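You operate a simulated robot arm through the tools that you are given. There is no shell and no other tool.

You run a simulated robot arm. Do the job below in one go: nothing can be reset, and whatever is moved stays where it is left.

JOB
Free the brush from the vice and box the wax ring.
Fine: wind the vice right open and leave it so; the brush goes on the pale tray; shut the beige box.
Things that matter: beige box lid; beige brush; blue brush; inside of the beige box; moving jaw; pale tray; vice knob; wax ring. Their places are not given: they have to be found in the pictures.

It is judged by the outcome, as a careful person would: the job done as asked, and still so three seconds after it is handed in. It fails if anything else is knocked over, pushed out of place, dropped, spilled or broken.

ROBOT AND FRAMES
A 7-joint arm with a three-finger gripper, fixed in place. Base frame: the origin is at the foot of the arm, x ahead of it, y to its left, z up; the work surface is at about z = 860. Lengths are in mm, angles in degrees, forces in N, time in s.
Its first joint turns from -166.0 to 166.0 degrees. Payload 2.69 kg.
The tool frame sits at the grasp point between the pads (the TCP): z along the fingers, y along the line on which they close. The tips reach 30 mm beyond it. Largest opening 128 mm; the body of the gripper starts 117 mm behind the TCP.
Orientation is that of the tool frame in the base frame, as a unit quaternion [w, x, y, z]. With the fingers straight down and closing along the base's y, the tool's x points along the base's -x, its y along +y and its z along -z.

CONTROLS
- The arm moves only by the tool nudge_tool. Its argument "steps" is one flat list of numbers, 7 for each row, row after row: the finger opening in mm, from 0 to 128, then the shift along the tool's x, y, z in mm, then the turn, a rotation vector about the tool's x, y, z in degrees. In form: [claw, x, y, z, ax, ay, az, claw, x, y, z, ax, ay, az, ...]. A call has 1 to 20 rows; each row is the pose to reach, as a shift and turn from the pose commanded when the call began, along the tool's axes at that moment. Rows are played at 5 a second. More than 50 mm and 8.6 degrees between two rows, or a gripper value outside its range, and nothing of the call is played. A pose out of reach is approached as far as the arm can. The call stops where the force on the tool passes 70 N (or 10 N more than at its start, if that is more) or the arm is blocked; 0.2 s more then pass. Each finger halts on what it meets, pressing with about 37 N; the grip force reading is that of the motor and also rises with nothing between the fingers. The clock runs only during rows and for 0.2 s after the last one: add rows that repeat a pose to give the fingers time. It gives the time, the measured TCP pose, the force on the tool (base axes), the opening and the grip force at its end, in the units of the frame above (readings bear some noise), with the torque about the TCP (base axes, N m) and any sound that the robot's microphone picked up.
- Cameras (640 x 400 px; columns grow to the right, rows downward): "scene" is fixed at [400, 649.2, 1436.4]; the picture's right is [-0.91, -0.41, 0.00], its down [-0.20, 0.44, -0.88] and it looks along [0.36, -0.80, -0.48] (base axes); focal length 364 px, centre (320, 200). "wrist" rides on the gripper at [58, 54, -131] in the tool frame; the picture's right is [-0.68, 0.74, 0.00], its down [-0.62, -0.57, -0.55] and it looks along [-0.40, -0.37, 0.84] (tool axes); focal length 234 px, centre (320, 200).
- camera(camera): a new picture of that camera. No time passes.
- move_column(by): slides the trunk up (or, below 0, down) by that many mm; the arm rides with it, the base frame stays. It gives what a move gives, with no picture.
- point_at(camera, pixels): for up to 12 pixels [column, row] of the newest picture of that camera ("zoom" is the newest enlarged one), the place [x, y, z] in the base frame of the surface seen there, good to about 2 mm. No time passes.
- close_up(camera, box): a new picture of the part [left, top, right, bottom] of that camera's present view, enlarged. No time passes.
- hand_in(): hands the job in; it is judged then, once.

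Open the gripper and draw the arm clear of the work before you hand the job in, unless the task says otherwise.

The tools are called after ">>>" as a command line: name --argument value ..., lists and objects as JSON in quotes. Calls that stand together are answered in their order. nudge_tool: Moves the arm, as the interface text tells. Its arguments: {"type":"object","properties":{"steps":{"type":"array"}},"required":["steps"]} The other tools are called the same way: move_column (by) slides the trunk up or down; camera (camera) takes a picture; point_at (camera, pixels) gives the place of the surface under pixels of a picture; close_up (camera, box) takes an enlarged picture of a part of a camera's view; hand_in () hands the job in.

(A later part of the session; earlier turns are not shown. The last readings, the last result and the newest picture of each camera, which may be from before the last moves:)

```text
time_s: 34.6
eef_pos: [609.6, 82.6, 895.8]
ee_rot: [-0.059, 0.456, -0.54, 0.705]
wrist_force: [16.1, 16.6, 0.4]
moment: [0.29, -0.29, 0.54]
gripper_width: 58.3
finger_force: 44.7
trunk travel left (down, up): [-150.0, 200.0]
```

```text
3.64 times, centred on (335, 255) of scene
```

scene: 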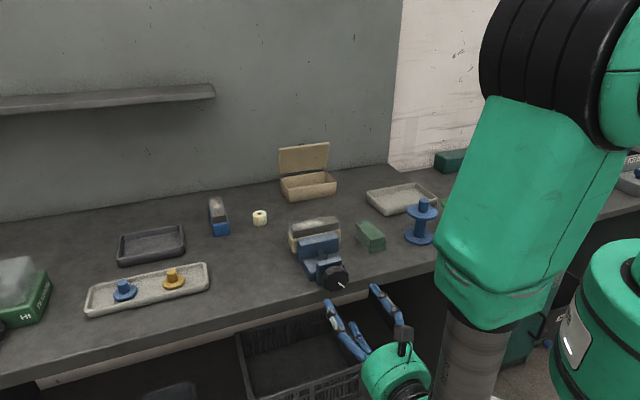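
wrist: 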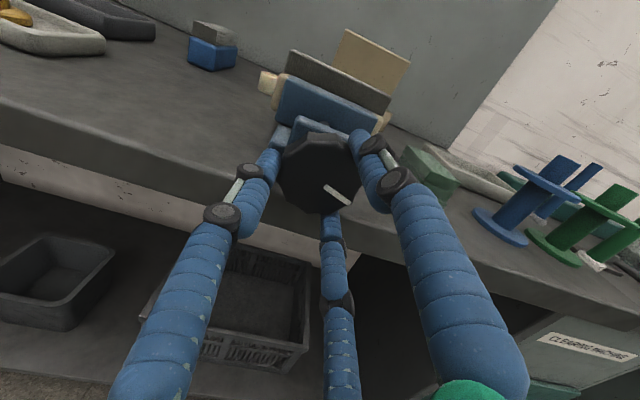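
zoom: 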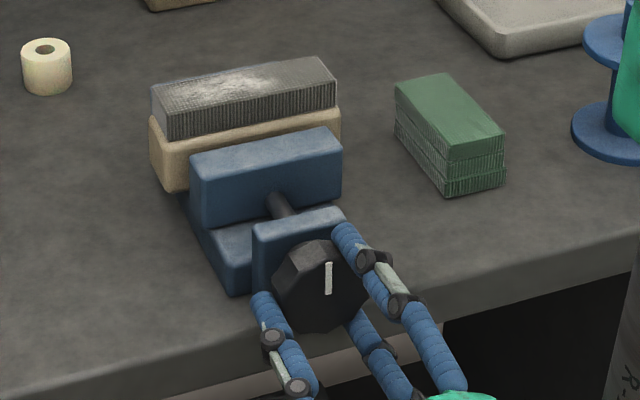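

Side force is mild (~23 N) and the marker now points up; the jaw keeps opening. I'll continue another −75°.

>>> nudge_tool --steps '[45, 0, 0, 0, 0, 0, -7.5, 45, 0, 0, 0, 0, 0, -15, 45, 0, 0, 0, 0, 0, -22.5, 45, 0, 0, 0, 0, 0, -30, 45, 0, 0, 0, 0, 0, -37.5, 45, 0, 0, 0, 0, 0, -45, 45, 0, 0, 0, 0, 0, -52.5, 45, 0, 0, 0, 0, 0, -60, 45, 0, 0, 0, 0, 0, -67.5, 45, 0, 0, 0, 0, 0, -75]'

>>> close_up --camera "scene" --box '[270, 200, 400, 310]'

>>> point_at --camera "zoom" --pixels '[[205, 195], [240, 200], [325, 165], [300, 175], [240, 160], [300, 150], [300, 70], [170, 160]]'

```text
time_s: 36.8
eef_pos: [609.8, 81.0, 896.3]
ee_rot: [0.382, 0.69, -0.151, 0.595]
wrist_force: [11.0, 5.5, -3.6]
moment: [0.24, -0.17, 0.17]
gripper_width: 60.0
finger_force: 10.5
trunk travel left (down, up): [-150.0, 200.0]
```

```text
3.64 times, centred on (335, 255) of scene
```

zoom: 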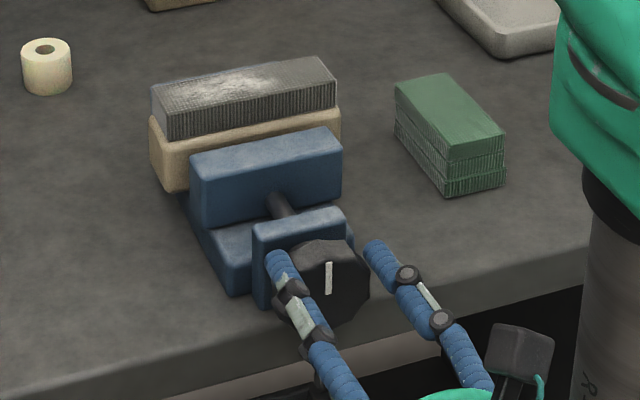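

```text
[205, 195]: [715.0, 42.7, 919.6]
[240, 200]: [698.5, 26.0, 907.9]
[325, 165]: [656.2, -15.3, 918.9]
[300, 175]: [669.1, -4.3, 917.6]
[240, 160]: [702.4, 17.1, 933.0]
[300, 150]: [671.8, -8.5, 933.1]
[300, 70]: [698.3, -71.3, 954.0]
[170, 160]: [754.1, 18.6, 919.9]
```

The marker did not turn during that last call (still pointing up) and the jaw is at q≈−475.5, so the claw slipped: either an end stop or a weak grip (10.5 N). I'll open, re-grip, and turn a short −35° while reading the torque.

>>> nudge_tool --steps '[80, 0, 0, 0, 0, 0, 0, 80, 0, 0, 0, 0, 0, 0, 40, 0, 0, 0, 0, 0, 0, 40, 0, 0, 0, 0, 0, 0, 40, 0, 0, 0, 0, 0, 0, 40, 0, 0, 0, 0, 0, 0]'

>>> nudge_tool --steps '[30, 0, 0, 0, 0, 0, -5, 30, 0, 0, 0, 0, 0, -10, 30, 0, 0, 0, 0, 0, -15]'

>>> close_up --camera "scene" --box '[270, 200, 400, 310]'

```text
time_s: 38.2
eef_pos: [609.9, 82.6, 896.3]
ee_rot: [0.381, 0.691, -0.151, 0.596]
wrist_force: [3.2, 6.5, -6.9]
moment: [0.18, 0.17, 0.24]
gripper_width: 58.9
finger_force: 14.7
trunk travel left (down, up): [-150.0, 200.0]
```

```text
time_s: 39.0
eef_pos: [610.0, 82.6, 896.1]
ee_rot: [0.457, 0.705, -0.059, 0.54]
wrist_force: [5.3, 17.9, -18.8]
moment: [0.71, 0.09, 0.57]
gripper_width: 58.5
finger_force: 44.8
trunk travel left (down, up): [-150.0, 200.0]
```

```text
3.64 times, centred on (335, 255) of scene
```

zoom: 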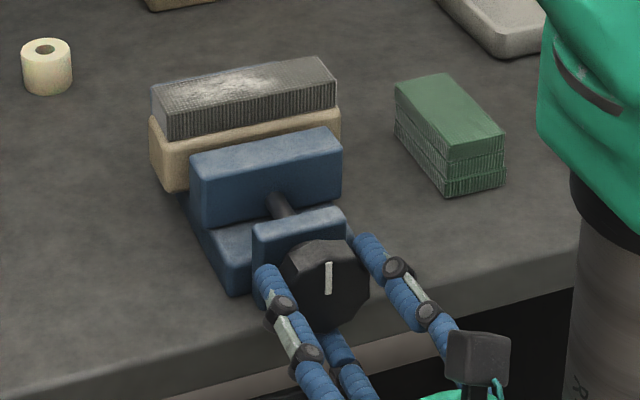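

The torque rose to ~0.44 N·m and the marker looks unmoved. I'll take a precise look at the marker, then turn a further −20° and compare.

>>> close_up --camera "scene" --box '[318, 262, 352, 296]'

>>> nudge_tool --steps '[30, 0, 0, 0, 0, 0, -4, 30, 0, 0, 0, 0, 0, -8, 30, 0, 0, 0, 0, 0, -12, 30, 0, 0, 0, 0, 0, -16, 30, 0, 0, 0, 0, 0, -20]'

>>> close_up --camera "scene" --box '[318, 262, 352, 296]'

```text
11.76 times, centred on (335, 279) of scene
```

zoom: 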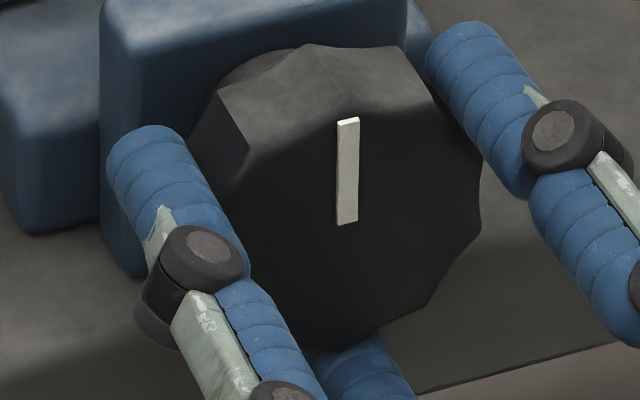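

```text
time_s: 40.2
eef_pos: [610.0, 81.8, 895.6]
ee_rot: [0.543, 0.704, 0.064, 0.453]
wrist_force: [15.8, 15.3, -20.2]
moment: [1.54, -0.85, 0.63]
gripper_width: 58.3
finger_force: 45.1
trunk travel left (down, up): [-150.0, 200.0]
```

```text
11.76 times, centred on (335, 279) of scene
```

zoom: 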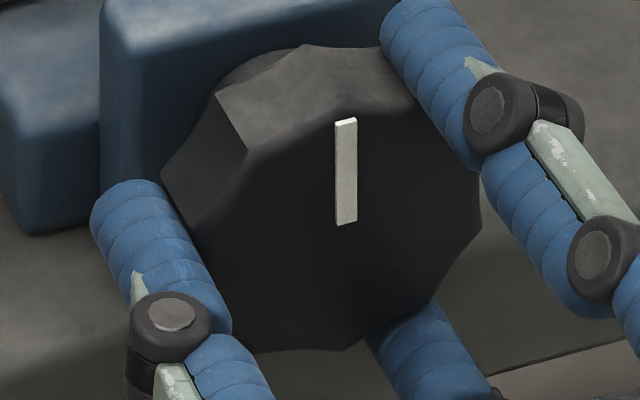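

With 1.7 N·m applied the marker stays vertical and the jaw is unmoved: that is the end stop, so the vice is fully open. I'll release the knob and back straight out.

>>> nudge_tool --steps '[90, 0, 0, 0, 0, 0, 0, 90, 0, 0, 0, 0, 0, 0, 90, 0, 0, -25, 0, 0, 0, 90, 0, 0, -55, 0, 0, 0, 90, 0, 0, -90, 0, 0, 0, 90, 0, 0, -90, 0, 0, 0]'

>>> camera --camera "wrist"

>>> close_up --camera "scene" --box '[270, 200, 400, 310]'

```text
time_s: 41.6
eef_pos: [545.5, 147.8, 895.2]
ee_rot: [0.544, 0.704, 0.062, 0.453]
wrist_force: [0.6, -0.2, -0.6]
moment: [0.02, 0.02, 0.0]
gripper_width: 90.1
finger_force: 0.0
trunk travel left (down, up): [-150.0, 200.0]
```

```text
taken
```

wrist: 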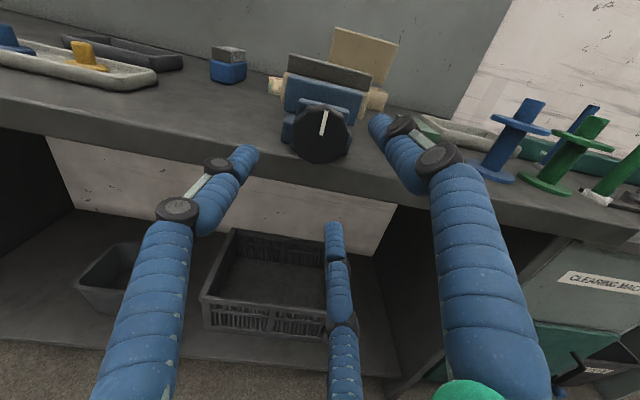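

```text
3.64 times, centred on (335, 255) of scene
```

zoom: 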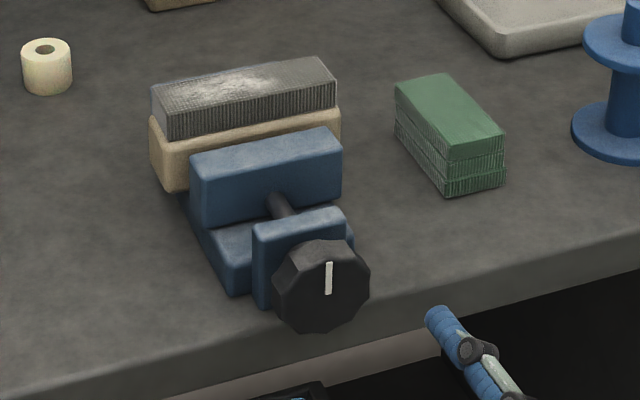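

The vice stays open with the marker up, and the brush still stands against the fixed jaw. I'll measure the brush ends, overhangs and the fixed jaw height to choose a grasp.

>>> close_up --camera "scene" --box '[282, 208, 348, 262]'

>>> point_at --camera "zoom" --pixels '[[122, 190], [122, 230], [125, 270], [155, 325], [172, 250], [185, 325], [165, 222], [500, 165], [508, 180], [505, 230], [500, 105], [128, 125]]'

>>> point_at --camera "zoom" --pixels '[[380, 67], [370, 68], [300, 80], [200, 98], [123, 130], [465, 55], [455, 150], [300, 215], [470, 185], [200, 235], [240, 370], [460, 340]]'

>>> close_up --camera "wrist" --box '[260, 40, 400, 170]'

```text
7.41 times, centred on (315, 235) of scene
```

zoom: 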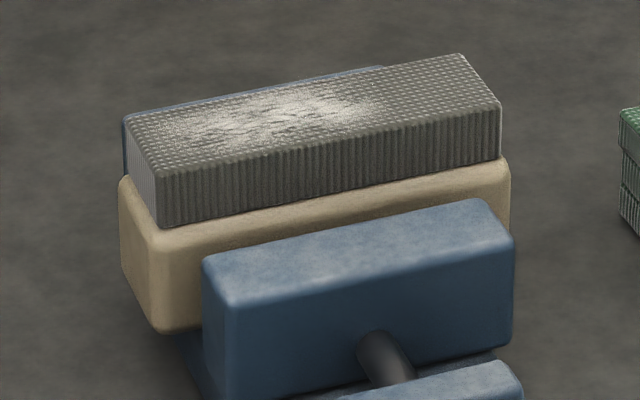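

```text
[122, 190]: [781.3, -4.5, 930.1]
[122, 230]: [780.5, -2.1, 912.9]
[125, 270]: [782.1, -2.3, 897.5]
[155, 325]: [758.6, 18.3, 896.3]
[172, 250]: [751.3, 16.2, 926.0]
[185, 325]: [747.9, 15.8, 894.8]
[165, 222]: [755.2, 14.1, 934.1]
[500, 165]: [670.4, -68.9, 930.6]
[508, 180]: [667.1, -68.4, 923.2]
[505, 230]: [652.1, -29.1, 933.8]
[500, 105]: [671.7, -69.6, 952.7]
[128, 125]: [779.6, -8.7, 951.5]
```

```text
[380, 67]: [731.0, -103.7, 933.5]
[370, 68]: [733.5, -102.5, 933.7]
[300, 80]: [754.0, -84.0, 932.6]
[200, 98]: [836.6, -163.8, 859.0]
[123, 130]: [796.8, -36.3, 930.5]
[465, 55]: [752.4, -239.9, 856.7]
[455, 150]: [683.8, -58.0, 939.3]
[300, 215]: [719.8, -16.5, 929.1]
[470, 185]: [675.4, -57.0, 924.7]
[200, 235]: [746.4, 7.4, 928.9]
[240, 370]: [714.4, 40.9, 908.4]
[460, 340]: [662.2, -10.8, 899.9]
```

```text
3.08 times, centred on (330, 105) of wrist
```

zoom: 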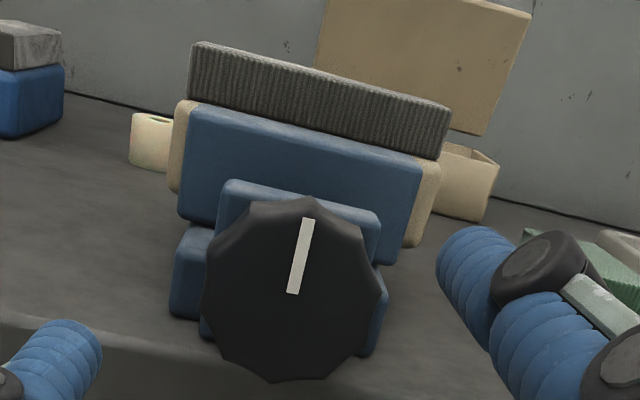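

Fixed-jaw top is z≈933 while the bristles rise to z≈953 (q −524 to −553), so the bristle block can be gripped across its thickness above both jaws, at its centre p≈486. First I'll raise the tool to z≈1100 and roll it to θ=−45.

>>> nudge_tool --steps '[90, 6.9, 9.9, 0, 0, 0, 8.5, 90, 13.8, 19.8, 0, 0, 0, 17, 90, 20.8, 29.6, 0, 0, 0, 25.6, 90, 27.7, 39.5, 0, 0, 0, 34.1, 90, 34.6, 49.4, 0, 0, 0, 42.6, 90, 41.5, 59.3, 0, 0, 0, 51.2, 90, 48.5, 69.2, 0, 0, 0, 59.7, 90, 55.4, 79.1, 0, 0, 0, 68.2, 90, 62.3, 88.9, 0, 0, 0, 76.8, 90, 69.2, 98.8, 0, 0, 0, 85.3, 90, 76.2, 108.7, 0, 0, 0, 93.8, 90, 83.1, 118.6, 0, 0, 0, 102.4, 90, 90, 128.5, 0, 0, 0, 110.9, 90, 96.9, 138.4, 0, 0, 0, 119.4, 90, 103.9, 148.2, 0, 0, 0, 127.9, 90, 110.8, 158.1, 0, 0, 0, 136.5, 90, 117.7, 168, 0, 0, 0, 145, 90, 117.7, 168, 0, 0, 0, 145]'

```text
time_s: 45.4
eef_pos: [546.7, 146.3, 1100.9]
ee_rot: [-0.269, 0.27, -0.653, 0.654]
wrist_force: [0.4, 1.0, -0.6]
moment: [0.0, 0.0, 0.03]
gripper_width: 89.9
finger_force: 0.1
trunk travel left (down, up): [-150.0, 200.0]
```

Orientation is right (closing axis vertical). I'll pitch the tool straight down while moving over the brush at z≈1100.

>>> nudge_tool --steps '[90, 0.4, 0, 23.2, -8.18, 0, 0, 90, 0.7, 0, 46.4, -16.36, 0, 0, 90, 1.1, 0, 69.5, -24.55, 0, 0, 90, 1.5, 0, 92.7, -32.73, 0, 0, 90, 1.8, 0, 115.9, -40.91, 0, 0, 90, 2.2, 0, 139.1, -49.09, 0, 0, 90, 2.5, 0, 162.3, -57.27, 0, 0, 90, 2.9, 0, 185.5, -65.45, 0, 0, 90, 3.3, 0, 208.6, -73.64, 0, 0, 90, 3.6, 0, 231.8, -81.82, 0, 0, 90, 4, 0, 255, -90, 0, 0, 90, 4, 0, 255, -90, 0, 0]'

>>> camera --camera "wrist"

>>> camera --camera "scene"

```text
time_s: 48.0
eef_pos: [724.8, -38.6, 1099.7]
ee_rot: [-0.002, -0.383, 0.924, -0.001]
wrist_force: [-0.2, 0.2, 0.2]
moment: [0.08, 0.05, 0.02]
gripper_width: 89.9
finger_force: 0.0
trunk travel left (down, up): [-150.0, 200.0]
```

```text
taken
```

wrist: 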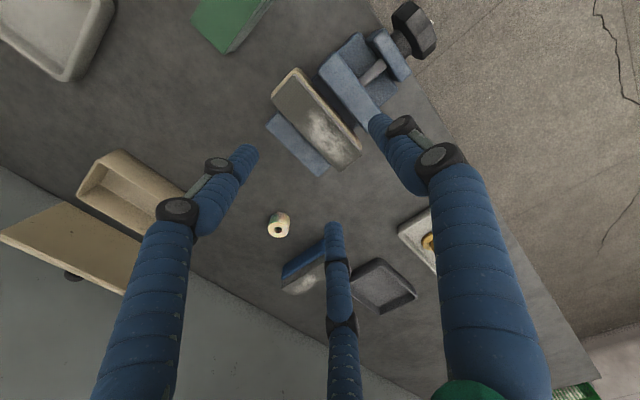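

```text
taken
```

scene: 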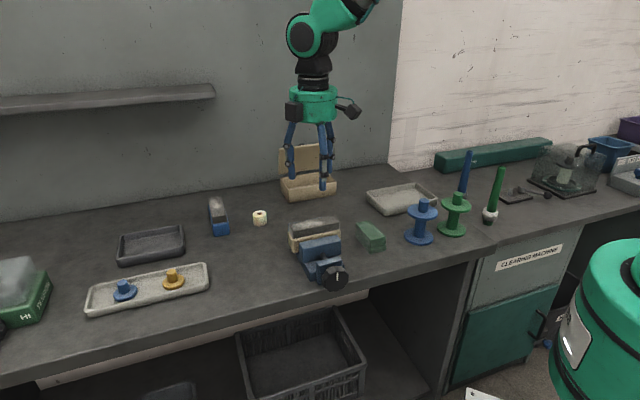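

The wrist camera sees the brush at (315,115) from above. I'll enlarge it and read the brush and both jaws' edges.

>>> close_up --camera "wrist" --box '[250, 20, 400, 190]'

>>> point_at --camera "zoom" --pixels '[[120, 150], [205, 105], [330, 300], [255, 345], [225, 220], [180, 240], [270, 200], [150, 240], [230, 360], [160, 200], [210, 300], [290, 130]]'

```text
2.35 times, centred on (325, 105) of wrist
```

zoom: 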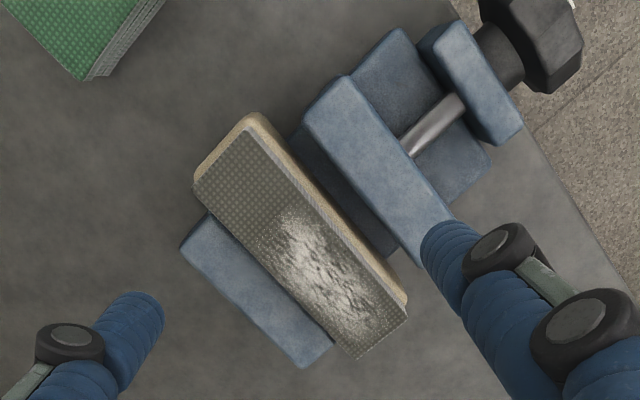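

```text
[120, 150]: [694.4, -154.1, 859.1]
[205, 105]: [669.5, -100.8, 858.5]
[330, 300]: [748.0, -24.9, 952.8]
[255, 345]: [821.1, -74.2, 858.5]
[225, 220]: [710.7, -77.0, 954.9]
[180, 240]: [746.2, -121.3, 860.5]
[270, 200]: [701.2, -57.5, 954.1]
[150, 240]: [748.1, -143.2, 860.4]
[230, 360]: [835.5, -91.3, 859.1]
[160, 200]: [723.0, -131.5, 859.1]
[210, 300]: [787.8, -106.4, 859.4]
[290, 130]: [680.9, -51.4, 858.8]
```

I'll read the bristle block edges just inside their borders, plus the fixed and moving jaw tops.

>>> point_at --camera "zoom" --pixels '[[279, 268], [322, 224], [222, 162], [377, 330], [199, 187], [247, 136], [353, 352], [402, 308], [190, 245], [300, 355], [270, 295], [240, 260]]'

>>> point_at --camera "zoom" --pixels '[[330, 210], [345, 225], [385, 275], [260, 122], [315, 120], [345, 85], [410, 250], [350, 160], [325, 195], [300, 165], [440, 200], [265, 275]]'

```text
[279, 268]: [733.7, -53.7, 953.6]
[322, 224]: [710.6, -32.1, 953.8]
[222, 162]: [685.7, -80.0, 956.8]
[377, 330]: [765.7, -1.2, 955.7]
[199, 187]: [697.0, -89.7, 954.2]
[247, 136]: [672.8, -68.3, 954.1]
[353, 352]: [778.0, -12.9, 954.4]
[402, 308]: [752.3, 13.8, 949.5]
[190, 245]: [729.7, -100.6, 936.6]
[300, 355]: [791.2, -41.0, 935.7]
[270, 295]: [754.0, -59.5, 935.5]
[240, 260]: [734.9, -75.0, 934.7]
```

```text
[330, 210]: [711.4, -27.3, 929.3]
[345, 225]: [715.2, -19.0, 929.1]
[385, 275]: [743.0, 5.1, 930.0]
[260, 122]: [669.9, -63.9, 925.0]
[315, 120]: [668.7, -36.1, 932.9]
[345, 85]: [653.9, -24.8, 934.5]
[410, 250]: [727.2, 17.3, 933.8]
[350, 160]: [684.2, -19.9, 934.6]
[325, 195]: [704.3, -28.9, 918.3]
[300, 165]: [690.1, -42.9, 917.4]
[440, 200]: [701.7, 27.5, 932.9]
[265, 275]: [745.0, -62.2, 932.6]
```

The bristles span q −524…−557, p 427…543, top z=954, with both jaw tops at z≈935. The TCP is already centred (p 485, q −540); I'll descend with a wide claw so the tips stop at about z=941, above the jaws.

>>> nudge_tool --steps '[110, 0, 0, 30, 0, 0, 0, 110, 0, 0, 60, 0, 0, 0, 110, 0, -0.5, 90, 0, 0, 0, 110, 0, -0.5, 110, 0, 0, 0, 110, 0, -0.5, 122, 0, 0, 0, 110, 0, -0.5, 129, 0, 0, 0, 110, 0, -0.5, 129, 0, 0, 0]'

>>> camera --camera "wrist"

>>> close_up --camera "scene" --box '[260, 150, 400, 290]'

```text
time_s: 49.6
eef_pos: [722.0, -38.0, 968.1]
ee_rot: [-0.003, -0.382, 0.924, 0.0]
wrist_force: [0.2, 0.5, -0.4]
moment: [-0.02, -0.03, 0.0]
gripper_width: 110.2
finger_force: 0.1
trunk travel left (down, up): [-150.0, 200.0]
```

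```text
taken
```

wrist: 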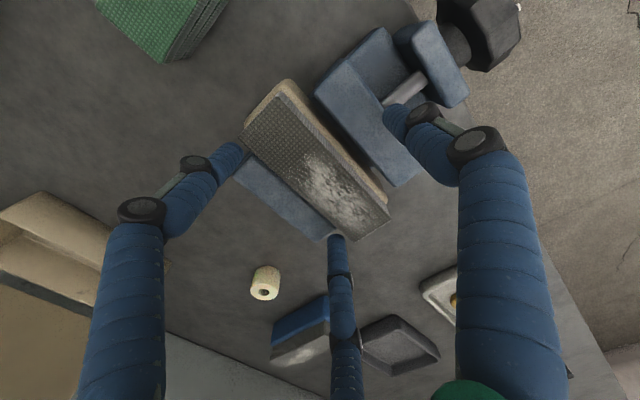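

```text
2.86 times, centred on (330, 220) of scene
```

zoom: 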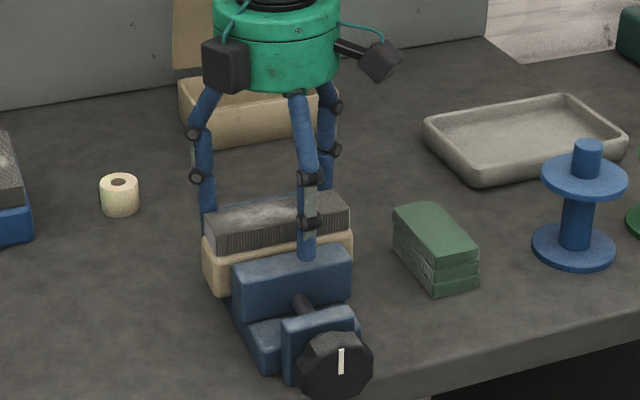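

No contact, tips hover just above the jaw tops (reading z=968 → tips ≈938). I'll close on the bristle block gradually.

>>> nudge_tool --steps '[80, 0, 0, 0, 0, 0, 0, 60, 0, 0, 0, 0, 0, 0, 45, 0, 0, 0, 0, 0, 0, 30, 0, 0, 0, 0, 0, 0, 20, 0, 0, 0, 0, 0, 0, 20, 0, 0, 0, 0, 0, 0]'

>>> camera --camera "wrist"

>>> close_up --camera "scene" --box '[260, 150, 400, 290]'

```text
time_s: 51.0
eef_pos: [723.6, -38.3, 971.2]
ee_rot: [-0.002, -0.382, 0.924, -0.001]
wrist_force: [0.9, -1.0, -0.3]
moment: [-0.05, -0.01, 0.07]
gripper_width: 64.9
finger_force: 36.7
trunk travel left (down, up): [-150.0, 200.0]
```

```text
taken
```

wrist: 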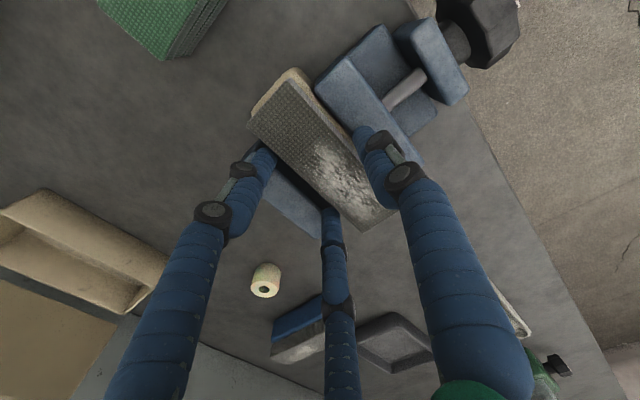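

```text
2.86 times, centred on (330, 220) of scene
```

zoom: 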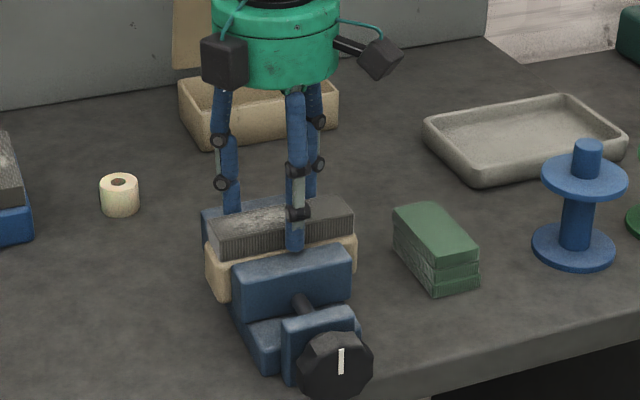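

The gripper really closes with three fingers: it drew the brush a few mm off the fixed jaw and holds it at reading 64.9 with 36.7 N. I'll check the brush pose and contact closely before lifting.

>>> close_up --camera "wrist" --box '[210, 40, 430, 250]'

>>> close_up --camera "scene" --box '[280, 195, 360, 265]'

>>> point_at --camera "zoom" --pixels '[[140, 190], [150, 225], [420, 140], [155, 270], [190, 280], [450, 170], [250, 170], [400, 120], [290, 120], [290, 165], [330, 225], [110, 160]]'

```text
1.90 times, centred on (320, 145) of wrist
```

zoom: 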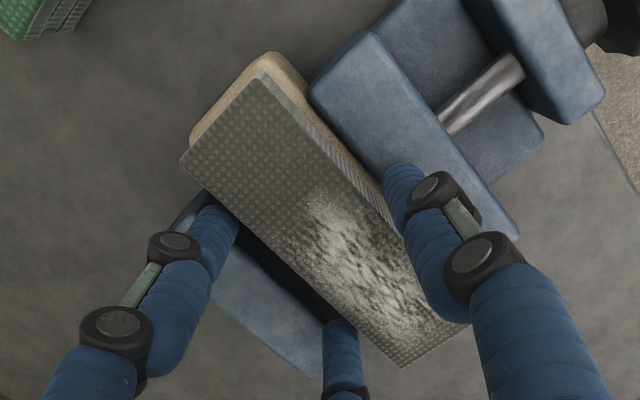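

```text
5.71 times, centred on (320, 230) of scene
```

zoom: 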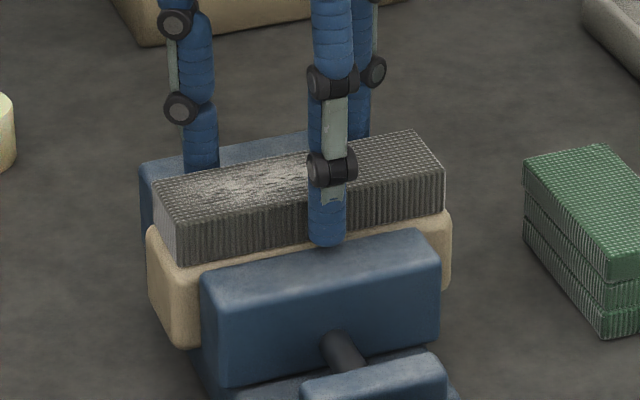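

```text
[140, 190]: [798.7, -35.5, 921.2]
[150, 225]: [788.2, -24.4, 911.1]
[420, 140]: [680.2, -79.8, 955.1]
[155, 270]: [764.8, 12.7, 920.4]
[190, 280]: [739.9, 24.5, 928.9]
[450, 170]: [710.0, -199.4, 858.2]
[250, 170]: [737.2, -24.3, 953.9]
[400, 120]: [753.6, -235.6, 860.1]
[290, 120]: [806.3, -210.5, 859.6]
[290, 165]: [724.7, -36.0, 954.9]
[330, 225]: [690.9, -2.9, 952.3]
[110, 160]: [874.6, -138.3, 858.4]
```

The three-point hold looks sound (A in front, two fingers behind, ~1 N net). I'll ease the brush 4 mm back from the moving jaw and lift it straight up.

>>> nudge_tool --steps '[20, 0, -2, 0, 0, 0, 0, 20, 0, -4, 0, 0, 0, 0, 20, 0, -4, -6, 0, 0, 0, 20, 0, -4, -15, 0, 0, 0, 20, 0, -4, -30, 0, 0, 0, 20, 0, -4, -50, 0, 0, 0, 20, 0, -4, -75, 0, 0, 0, 20, 0, -4, -100, 0, 0, 0, 20, 0, -4, -100, 0, 0, 0]'

>>> camera --camera "scene"

>>> camera --camera "wrist"

```text
time_s: 53.0
eef_pos: [727.4, -42.4, 1070.4]
ee_rot: [-0.002, -0.382, 0.924, -0.002]
wrist_force: [0.5, -0.2, -1.2]
moment: [0.01, -0.02, 0.03]
gripper_width: 64.5
finger_force: 37.0
trunk travel left (down, up): [-150.0, 200.0]
```

```text
taken
```

scene: 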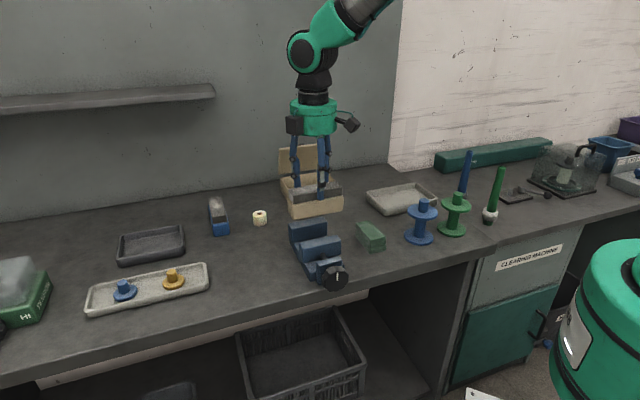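

```text
taken
```

wrist: 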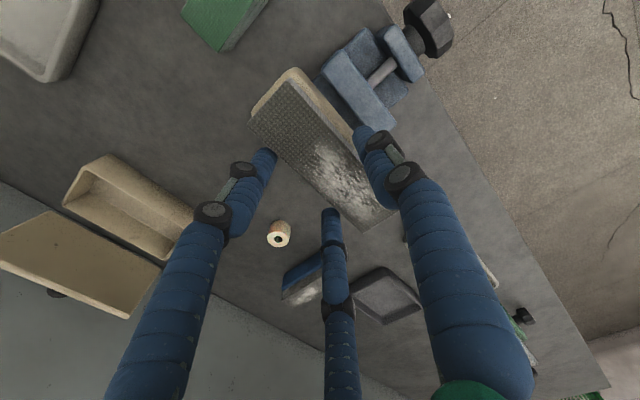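

The brush is lifted cleanly out of the vice. Now I'll measure the pale tray at (401,199) to plan the placement.

>>> close_up --camera "scene" --box '[355, 170, 450, 230]'

>>> point_at --camera "zoom" --pixels '[[85, 140], [390, 85], [550, 205], [225, 290], [300, 160], [250, 130], [400, 200], [230, 230], [440, 190], [130, 160], [380, 110], [500, 200]]'

```text
6.67 times, centred on (402, 200) of scene
```

zoom: 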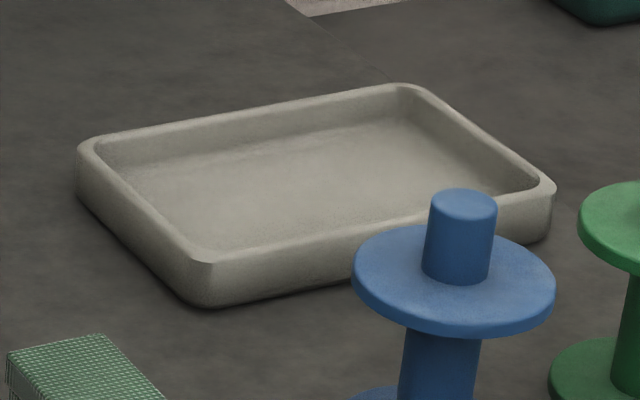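

```text
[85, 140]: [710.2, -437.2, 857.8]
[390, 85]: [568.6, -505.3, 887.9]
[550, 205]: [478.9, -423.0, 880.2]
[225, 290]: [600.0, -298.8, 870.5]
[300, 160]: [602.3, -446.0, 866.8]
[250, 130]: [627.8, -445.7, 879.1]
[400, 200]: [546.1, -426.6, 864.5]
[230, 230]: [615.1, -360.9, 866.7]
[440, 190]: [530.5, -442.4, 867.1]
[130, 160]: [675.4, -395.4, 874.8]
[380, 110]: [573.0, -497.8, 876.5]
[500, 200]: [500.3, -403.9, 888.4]
```

The tray spans p 35…217, q −764…−635, floor z≈867, rim z≈888; the brush fits lengthwise along p. I'll check the spools and candles near the path.

>>> point_at --camera "scene" --pixels '[[423, 201], [421, 210], [418, 240], [457, 195], [455, 205], [467, 152], [466, 180], [501, 170], [490, 215], [435, 212], [405, 212], [370, 228]]'

```text
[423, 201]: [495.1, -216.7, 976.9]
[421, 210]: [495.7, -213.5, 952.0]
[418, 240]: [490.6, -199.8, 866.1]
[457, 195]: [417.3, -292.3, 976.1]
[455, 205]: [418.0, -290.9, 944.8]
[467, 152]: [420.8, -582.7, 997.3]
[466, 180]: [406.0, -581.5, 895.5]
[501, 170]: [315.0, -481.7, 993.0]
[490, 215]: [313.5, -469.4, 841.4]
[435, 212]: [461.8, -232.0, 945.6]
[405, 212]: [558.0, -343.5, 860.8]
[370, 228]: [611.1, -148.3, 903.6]
```

Nothing stands in the way: spools (tops z≈977) sit at q≈−495, well in front of the path. I'll carry the brush at this height to over the tray.

>>> nudge_tool --steps '[20, 25.7, -11.9, 0, 0, 0, 0, 20, 51.3, -23.8, 0, 0, 0, 0, 20, 77, -35.7, 0, 0, 0, 0, 20, 102.7, -47.6, 0, 0, 0, 0, 20, 128.4, -59.5, 0, 0, 0, 0, 20, 154, -71.4, 0, 0, 0, 0, 20, 179.7, -83.3, 0, 0, 0, 0, 20, 205.4, -95.3, 0, 0, 0, 0, 20, 231, -107.2, 0, 0, 0, 0, 20, 256.7, -119.1, 0, 0, 0, 0, 20, 282.4, -131, 0, 0, 0, 0, 20, 308.1, -142.9, 0, 0, 0, 0, 20, 333.7, -154.8, 0, 0, 0, 0, 20, 359.4, -166.7, 0, 0, 0, 0, 20, 359.4, -166.7, 0, 0, 0, 0]'

>>> camera --camera "scene"

>>> camera --camera "wrist"

```text
time_s: 56.2
eef_pos: [588.9, -415.7, 1075.0]
ee_rot: [-0.003, -0.381, 0.924, 0.0]
wrist_force: [0.1, -0.3, -1.4]
moment: [0.02, -0.04, 0.0]
gripper_width: 64.9
finger_force: 37.5
trunk travel left (down, up): [-150.0, 200.0]
```

```text
taken
```

scene: 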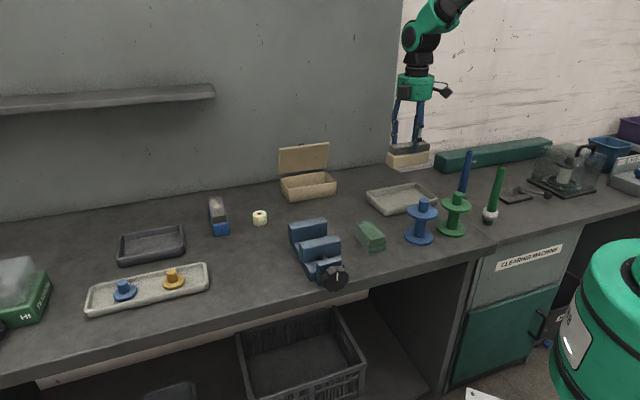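

```text
taken
```

wrist: 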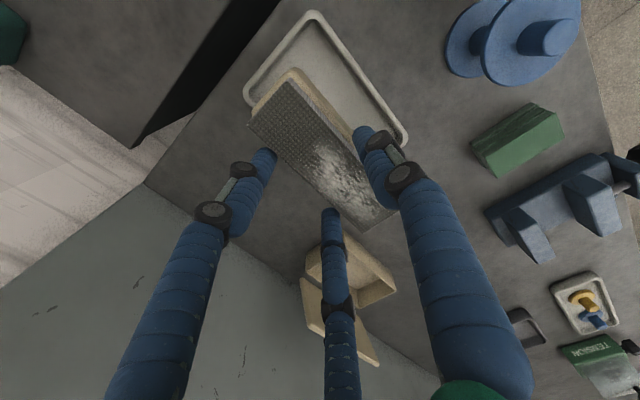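

The brush is above the tray. I'll measure the brush's hanging pose to get its bottom height and centre relative to the TCP.

>>> close_up --camera "scene" --box '[375, 125, 445, 175]'

>>> point_at --camera "zoom" --pixels '[[115, 270], [125, 360], [500, 260], [500, 300], [300, 345], [300, 270], [120, 350], [490, 320], [115, 200], [485, 160], [200, 362], [400, 330]]'

>>> point_at --camera "wrist" --pixels '[[252, 118], [288, 83], [388, 212], [365, 228], [310, 150], [340, 190], [293, 72], [300, 115], [250, 90], [312, 15], [400, 140], [330, 60]]'

```text
8.00 times, centred on (410, 150) of scene
```

zoom: 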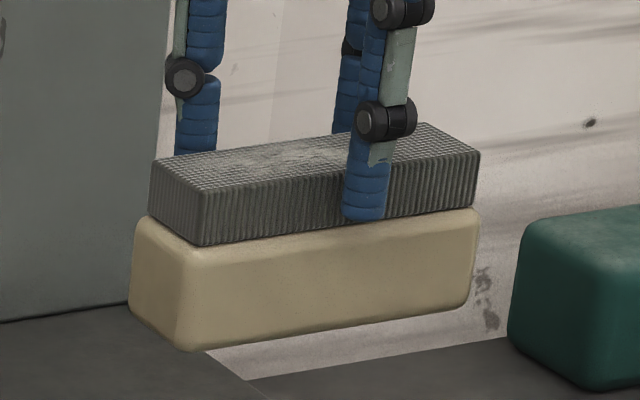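

```text
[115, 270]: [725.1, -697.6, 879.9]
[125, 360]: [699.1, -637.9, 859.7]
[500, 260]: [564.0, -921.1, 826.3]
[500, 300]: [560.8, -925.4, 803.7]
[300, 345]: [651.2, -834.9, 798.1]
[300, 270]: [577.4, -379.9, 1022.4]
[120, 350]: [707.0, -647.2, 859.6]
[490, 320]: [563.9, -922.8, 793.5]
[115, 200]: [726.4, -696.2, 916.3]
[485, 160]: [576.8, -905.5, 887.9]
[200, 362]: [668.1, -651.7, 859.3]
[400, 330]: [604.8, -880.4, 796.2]
```

```text
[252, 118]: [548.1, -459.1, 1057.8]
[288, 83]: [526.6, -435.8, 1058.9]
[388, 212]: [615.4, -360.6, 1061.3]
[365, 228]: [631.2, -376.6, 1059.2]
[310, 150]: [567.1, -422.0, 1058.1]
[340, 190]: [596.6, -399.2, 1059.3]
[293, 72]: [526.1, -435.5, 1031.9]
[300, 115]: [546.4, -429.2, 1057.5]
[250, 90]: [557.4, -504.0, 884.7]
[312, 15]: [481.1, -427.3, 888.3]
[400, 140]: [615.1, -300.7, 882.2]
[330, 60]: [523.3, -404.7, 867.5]
```

Brush centre is (p≈122, q≈−697), bottom about 76 mm below the TCP. I'll shift 3 mm toward the tray centre and lower to about 12 mm above the tray floor.

>>> nudge_tool --steps '[20, -3, -2, 20, 0, 0, 0, 20, -3, -2, 45, 0, 0, 0, 20, -3, -2, 70, 0, 0, 0, 20, -3, -2, 92, 0, 0, 0, 20, -3, -2, 108, 0, 0, 0, 20, -3, -2, 117, 0, 0, 0, 20, -3, -2, 117, 0, 0, 0]'

>>> close_up --camera "scene" --box '[355, 150, 450, 225]'

```text
time_s: 57.8
eef_pos: [593.3, -414.4, 956.0]
ee_rot: [-0.002, -0.382, 0.924, -0.001]
wrist_force: [-0.3, -0.8, -1.2]
moment: [-0.05, -0.02, -0.02]
gripper_width: 64.8
finger_force: 36.8
trunk travel left (down, up): [-150.0, 200.0]
```

```text
5.33 times, centred on (402, 188) of scene
```

zoom: 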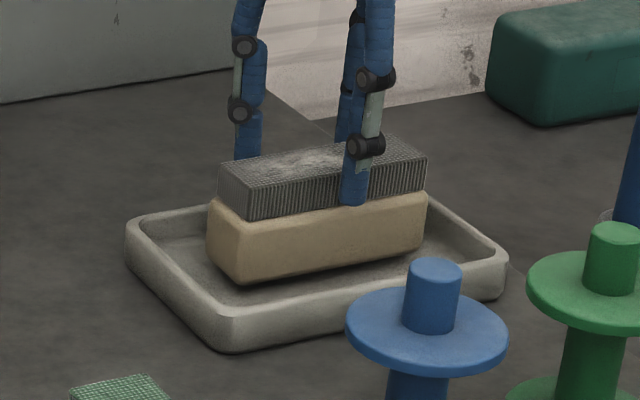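

The brush is inside the tray rim and just above the floor. I'll lower in small steps, watching the vertical force for touchdown.

>>> nudge_tool --steps '[20, 0, 0, 3, 0, 0, 0, 20, 0, 0, 6, 0, 0, 0, 20, 0, 0, 6, 0, 0, 0]'

>>> nudge_tool --steps '[20, 0, 0, 2, 0, 0, 0, 20, 0, 0, 2, 0, 0, 0]'

>>> close_up --camera "scene" --box '[355, 150, 450, 225]'

```text
time_s: 58.6
eef_pos: [594.3, -412.8, 949.1]
ee_rot: [-0.002, -0.382, 0.924, 0.0]
wrist_force: [0.8, 0.9, -1.7]
moment: [0.01, 0.02, 0.02]
gripper_width: 64.8
finger_force: 36.9
trunk travel left (down, up): [-150.0, 200.0]
```

```text
time_s: 59.2
eef_pos: [593.4, -412.7, 948.8]
ee_rot: [-0.002, -0.381, 0.924, -0.001]
wrist_force: [0.1, 0.7, 0.2]
moment: [0.0, 0.06, -0.01]
gripper_width: 64.9
finger_force: 37.1
trunk travel left (down, up): [-150.0, 200.0]
```

```text
5.33 times, centred on (402, 188) of scene
```

zoom: 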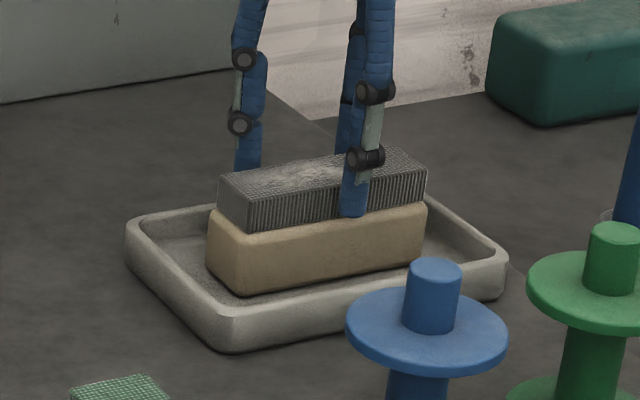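

Force changed from about −1.5 to +0.2 N, possibly the first touch. I'll go 2 mm further to confirm.

>>> nudge_tool --steps '[20, 0, 0, 1, 0, 0, 0, 20, 0, 0, 2, 0, 0, 0, 20, 0, 0, 2, 0, 0, 0]'

```text
time_s: 60.0
eef_pos: [593.1, -413.0, 949.0]
ee_rot: [0.0, -0.382, 0.924, -0.003]
wrist_force: [-3.8, -2.0, 27.9]
moment: [-0.11, 1.0, 0.05]
gripper_width: 64.9
finger_force: 36.6
trunk travel left (down, up): [-150.0, 200.0]
```

Touchdown confirmed (28 N). I'll back off 1.8 mm, open the claw, and lift clear.

>>> nudge_tool --steps '[20, 0, 0, -1.8, 0, 0, 0, 20, 0, 0, -1.8, 0, 0, 0, 80, 0, 0, -1.8, 0, 0, 0, 110, 0, 0, -1.8, 0, 0, 0, 110, 0, 0, -1.8, 0, 0, 0, 110, 0, 0, -30, 0, 0, 0, 110, 0, 0, -70, 0, 0, 0, 110, 0, 0, -110, 0, 0, 0, 110, 0, 0, -140, 0, 0, 0, 110, 0, 0, -140, 0, 0, 0]'

>>> camera --camera "scene"

>>> camera --camera "wrist"

```text
time_s: 62.2
eef_pos: [591.5, -414.4, 1086.7]
ee_rot: [-0.003, -0.381, 0.924, -0.001]
wrist_force: [-0.2, -0.4, -0.5]
moment: [-0.02, -0.02, -0.02]
gripper_width: 109.9
finger_force: 0.0
trunk travel left (down, up): [-150.0, 200.0]
```

```text
taken
```

scene: 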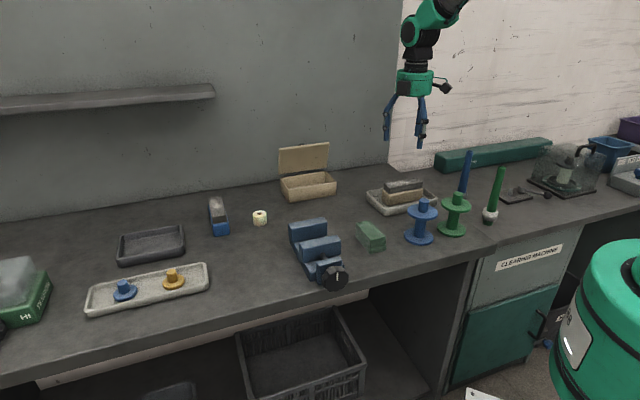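

```text
taken
```

wrist: 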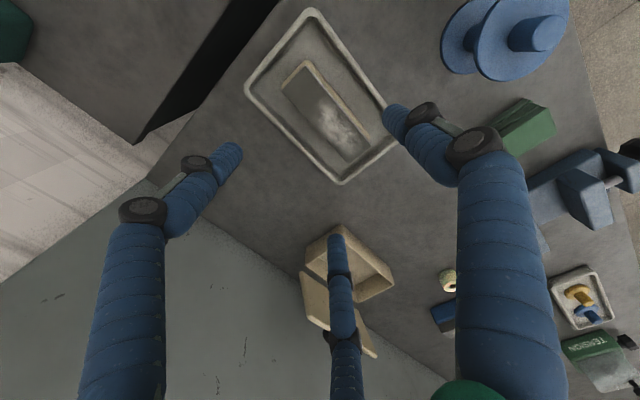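

The brush rests flat in the tray. Next, the wax ring at (259,218) and the box: I'll enlarge and measure both.

>>> close_up --camera "scene" --box '[244, 202, 276, 232]'

>>> point_at --camera "zoom" --pixels '[[300, 130], [230, 130], [370, 140], [300, 160], [300, 250], [300, 320], [240, 250], [370, 250], [300, 100], [310, 345], [275, 165], [330, 165]]'

>>> close_up --camera "scene" --box '[265, 135, 350, 210]'

>>> point_at --camera "zoom" --pixels '[[130, 245], [225, 295], [440, 255], [405, 205], [300, 250], [300, 230], [180, 260], [230, 330], [350, 280], [430, 230], [250, 225], [160, 240]]'

>>> point_at --camera "zoom" --pixels '[[115, 85], [390, 45], [112, 205], [385, 165], [250, 120], [250, 70], [250, 185], [300, 30], [110, 150], [395, 110], [300, 200], [180, 210]]'

```text
13.33 times, centred on (260, 217) of scene
```

zoom: 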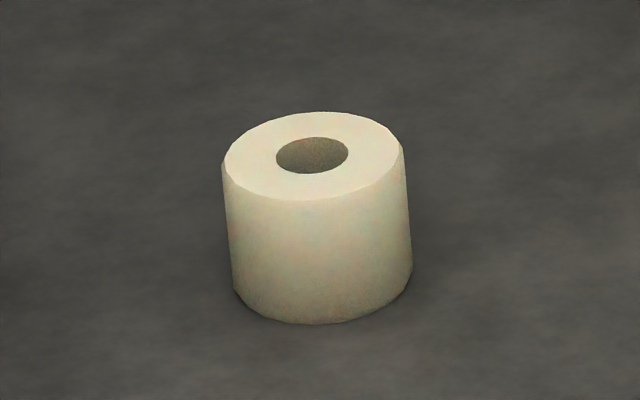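

```text
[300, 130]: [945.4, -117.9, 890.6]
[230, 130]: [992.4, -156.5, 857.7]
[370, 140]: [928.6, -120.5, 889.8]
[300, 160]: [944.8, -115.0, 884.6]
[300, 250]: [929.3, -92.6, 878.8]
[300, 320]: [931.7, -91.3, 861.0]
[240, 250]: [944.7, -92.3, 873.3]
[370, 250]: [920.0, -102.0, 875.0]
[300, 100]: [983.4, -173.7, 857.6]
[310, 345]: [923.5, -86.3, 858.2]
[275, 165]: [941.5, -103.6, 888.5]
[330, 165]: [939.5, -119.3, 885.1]
```

```text
5.33 times, centred on (308, 172) of scene
```

zoom: 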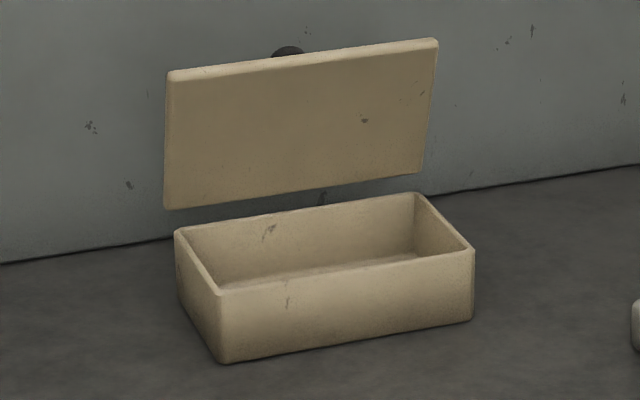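

```text
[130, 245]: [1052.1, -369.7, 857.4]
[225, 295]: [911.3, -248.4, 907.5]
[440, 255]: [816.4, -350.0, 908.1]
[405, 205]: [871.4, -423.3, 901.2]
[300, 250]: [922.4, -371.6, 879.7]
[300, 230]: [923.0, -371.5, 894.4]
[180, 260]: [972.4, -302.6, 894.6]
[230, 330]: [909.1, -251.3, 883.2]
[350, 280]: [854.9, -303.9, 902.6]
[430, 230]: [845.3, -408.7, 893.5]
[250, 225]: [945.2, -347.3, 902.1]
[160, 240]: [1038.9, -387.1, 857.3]
```

```text
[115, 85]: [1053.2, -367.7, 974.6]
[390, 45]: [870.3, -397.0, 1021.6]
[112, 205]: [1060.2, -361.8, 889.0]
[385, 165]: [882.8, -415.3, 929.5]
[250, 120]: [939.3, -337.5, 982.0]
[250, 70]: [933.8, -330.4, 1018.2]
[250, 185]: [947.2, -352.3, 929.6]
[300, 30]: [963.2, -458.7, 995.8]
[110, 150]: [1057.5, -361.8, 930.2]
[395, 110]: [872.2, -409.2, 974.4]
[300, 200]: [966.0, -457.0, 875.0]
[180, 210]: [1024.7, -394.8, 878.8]
```

Ring: centre ≈(938,−109), Ø≈39, top z≈890. Box interior p≈313…467, q≈−825…−914, rim z≈908; the lid leans forward over it (top edge ≈ q −893, z 1025). I'll travel to above the ring, yawing −60° so that later one finger faces the back of the box.

>>> nudge_tool --steps '[80, -32.9, -2.1, 0, 0, 0, -4.3, 80, -65.9, -4.1, 0, 0, 0, -8.6, 80, -98.8, -6.2, 0, 0, 0, -12.9, 80, -131.7, -8.3, 0, 0, 0, -17.1, 80, -164.6, -10.4, 0, 0, 0, -21.4, 80, -197.6, -12.4, 0, 0, 0, -25.7, 80, -230.5, -14.5, 0, 0, 0, -30, 80, -263.4, -16.6, 0, 0, 0, -34.3, 80, -296.4, -18.6, 0, 0, 0, -38.6, 80, -329.3, -20.7, 0, 0, 0, -42.9, 80, -362.2, -22.8, 0, 0, 0, -47.1, 80, -395.1, -24.9, 0, 0, 0, -51.4, 80, -428.1, -26.9, 0, 0, 0, -55.7, 80, -461, -29, 0, 0, 0, -60, 80, -461, -29, 0, 0, 0, -60]'

>>> camera --camera "wrist"

>>> camera --camera "scene"

```text
time_s: 65.4
eef_pos: [939.7, -105.4, 1083.9]
ee_rot: [0.003, 0.793, -0.609, 0.0]
wrist_force: [0.7, 0.3, -0.2]
moment: [-0.03, 0.01, -0.03]
gripper_width: 80.1
finger_force: 0.0
trunk travel left (down, up): [-150.0, 200.0]
```

```text
taken
```

wrist: 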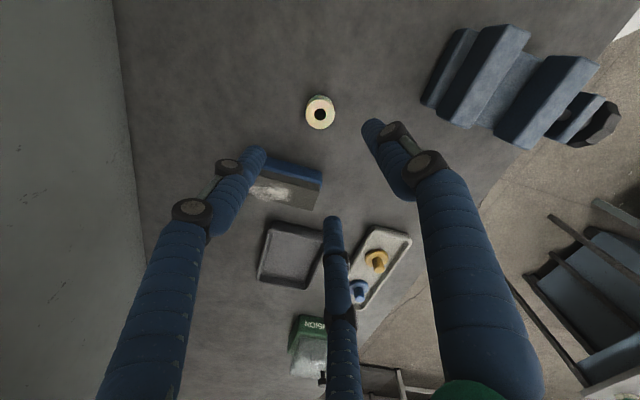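

```text
taken
```

scene: 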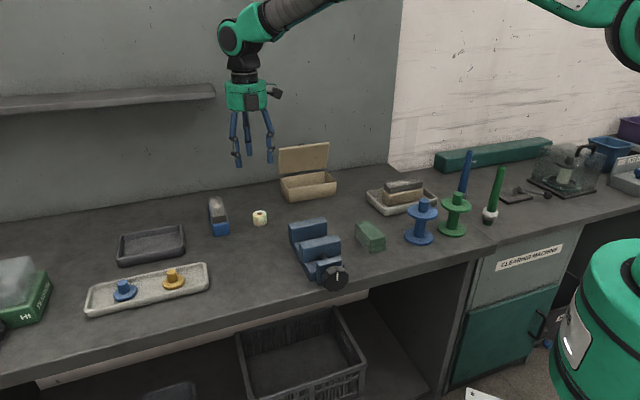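

The ring shows at wrist (320,113). I'll enlarge and measure the ring's centre and the blue brush's nearest corner for finger clearance.

>>> close_up --camera "wrist" --box '[290, 80, 350, 145]'

>>> point_at --camera "zoom" --pixels '[[320, 130], [320, 280], [240, 210], [395, 210], [320, 215], [270, 160], [370, 260], [370, 150], [270, 260]]'

>>> point_at --camera "wrist" --pixels '[[265, 158], [320, 172], [312, 207], [318, 180], [270, 175], [290, 165], [320, 113], [260, 165]]'

```text
6.15 times, centred on (320, 112) of wrist
```

zoom: 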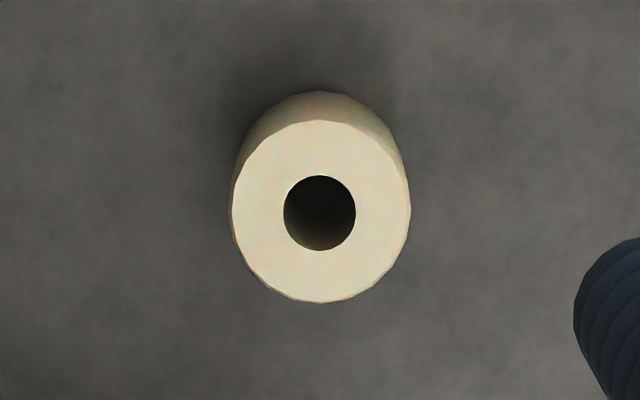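

```text
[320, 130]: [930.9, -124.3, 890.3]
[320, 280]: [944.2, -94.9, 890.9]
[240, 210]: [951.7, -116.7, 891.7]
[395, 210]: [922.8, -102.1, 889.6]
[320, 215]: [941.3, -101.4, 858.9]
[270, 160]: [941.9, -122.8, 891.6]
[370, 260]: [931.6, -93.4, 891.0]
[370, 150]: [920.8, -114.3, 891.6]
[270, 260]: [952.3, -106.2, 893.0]
```

```text
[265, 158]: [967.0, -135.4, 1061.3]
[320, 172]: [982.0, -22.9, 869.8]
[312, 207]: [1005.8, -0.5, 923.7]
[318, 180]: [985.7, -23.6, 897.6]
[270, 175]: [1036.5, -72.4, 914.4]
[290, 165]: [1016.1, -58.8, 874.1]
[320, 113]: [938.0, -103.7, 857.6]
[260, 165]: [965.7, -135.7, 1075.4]
```

Ring centre ≈(937.4,−109.5), top z=891. I'll take still readings to average out the pose noise before descending.

>>> nudge_tool --steps '[70, 0, 0, 0, 0, 0, 0]'

>>> nudge_tool --steps '[70, 0, 0, 0, 0, 0, 0]'

>>> nudge_tool --steps '[70, 0, 0, 0, 0, 0, 0]'

```text
time_s: 65.8
eef_pos: [939.2, -106.1, 1084.1]
ee_rot: [0.003, 0.792, -0.61, 0.001]
wrist_force: [-0.7, 0.5, 0.0]
moment: [0.01, 0.02, 0.01]
gripper_width: 69.9
finger_force: 0.0
trunk travel left (down, up): [-150.0, 200.0]
```

```text
time_s: 66.2
eef_pos: [938.8, -105.8, 1084.2]
ee_rot: [0.002, 0.793, -0.61, 0.001]
wrist_force: [0.5, 0.0, 0.4]
moment: [-0.01, -0.01, -0.03]
gripper_width: 70.0
finger_force: 0.0
trunk travel left (down, up): [-150.0, 200.0]
```

```text
time_s: 66.6
eef_pos: [938.3, -106.7, 1084.9]
ee_rot: [0.002, 0.793, -0.61, 0.0]
wrist_force: [0.6, -0.3, -0.3]
moment: [0.0, -0.02, 0.02]
gripper_width: 70.2
finger_force: 0.0
trunk travel left (down, up): [-150.0, 200.0]
```

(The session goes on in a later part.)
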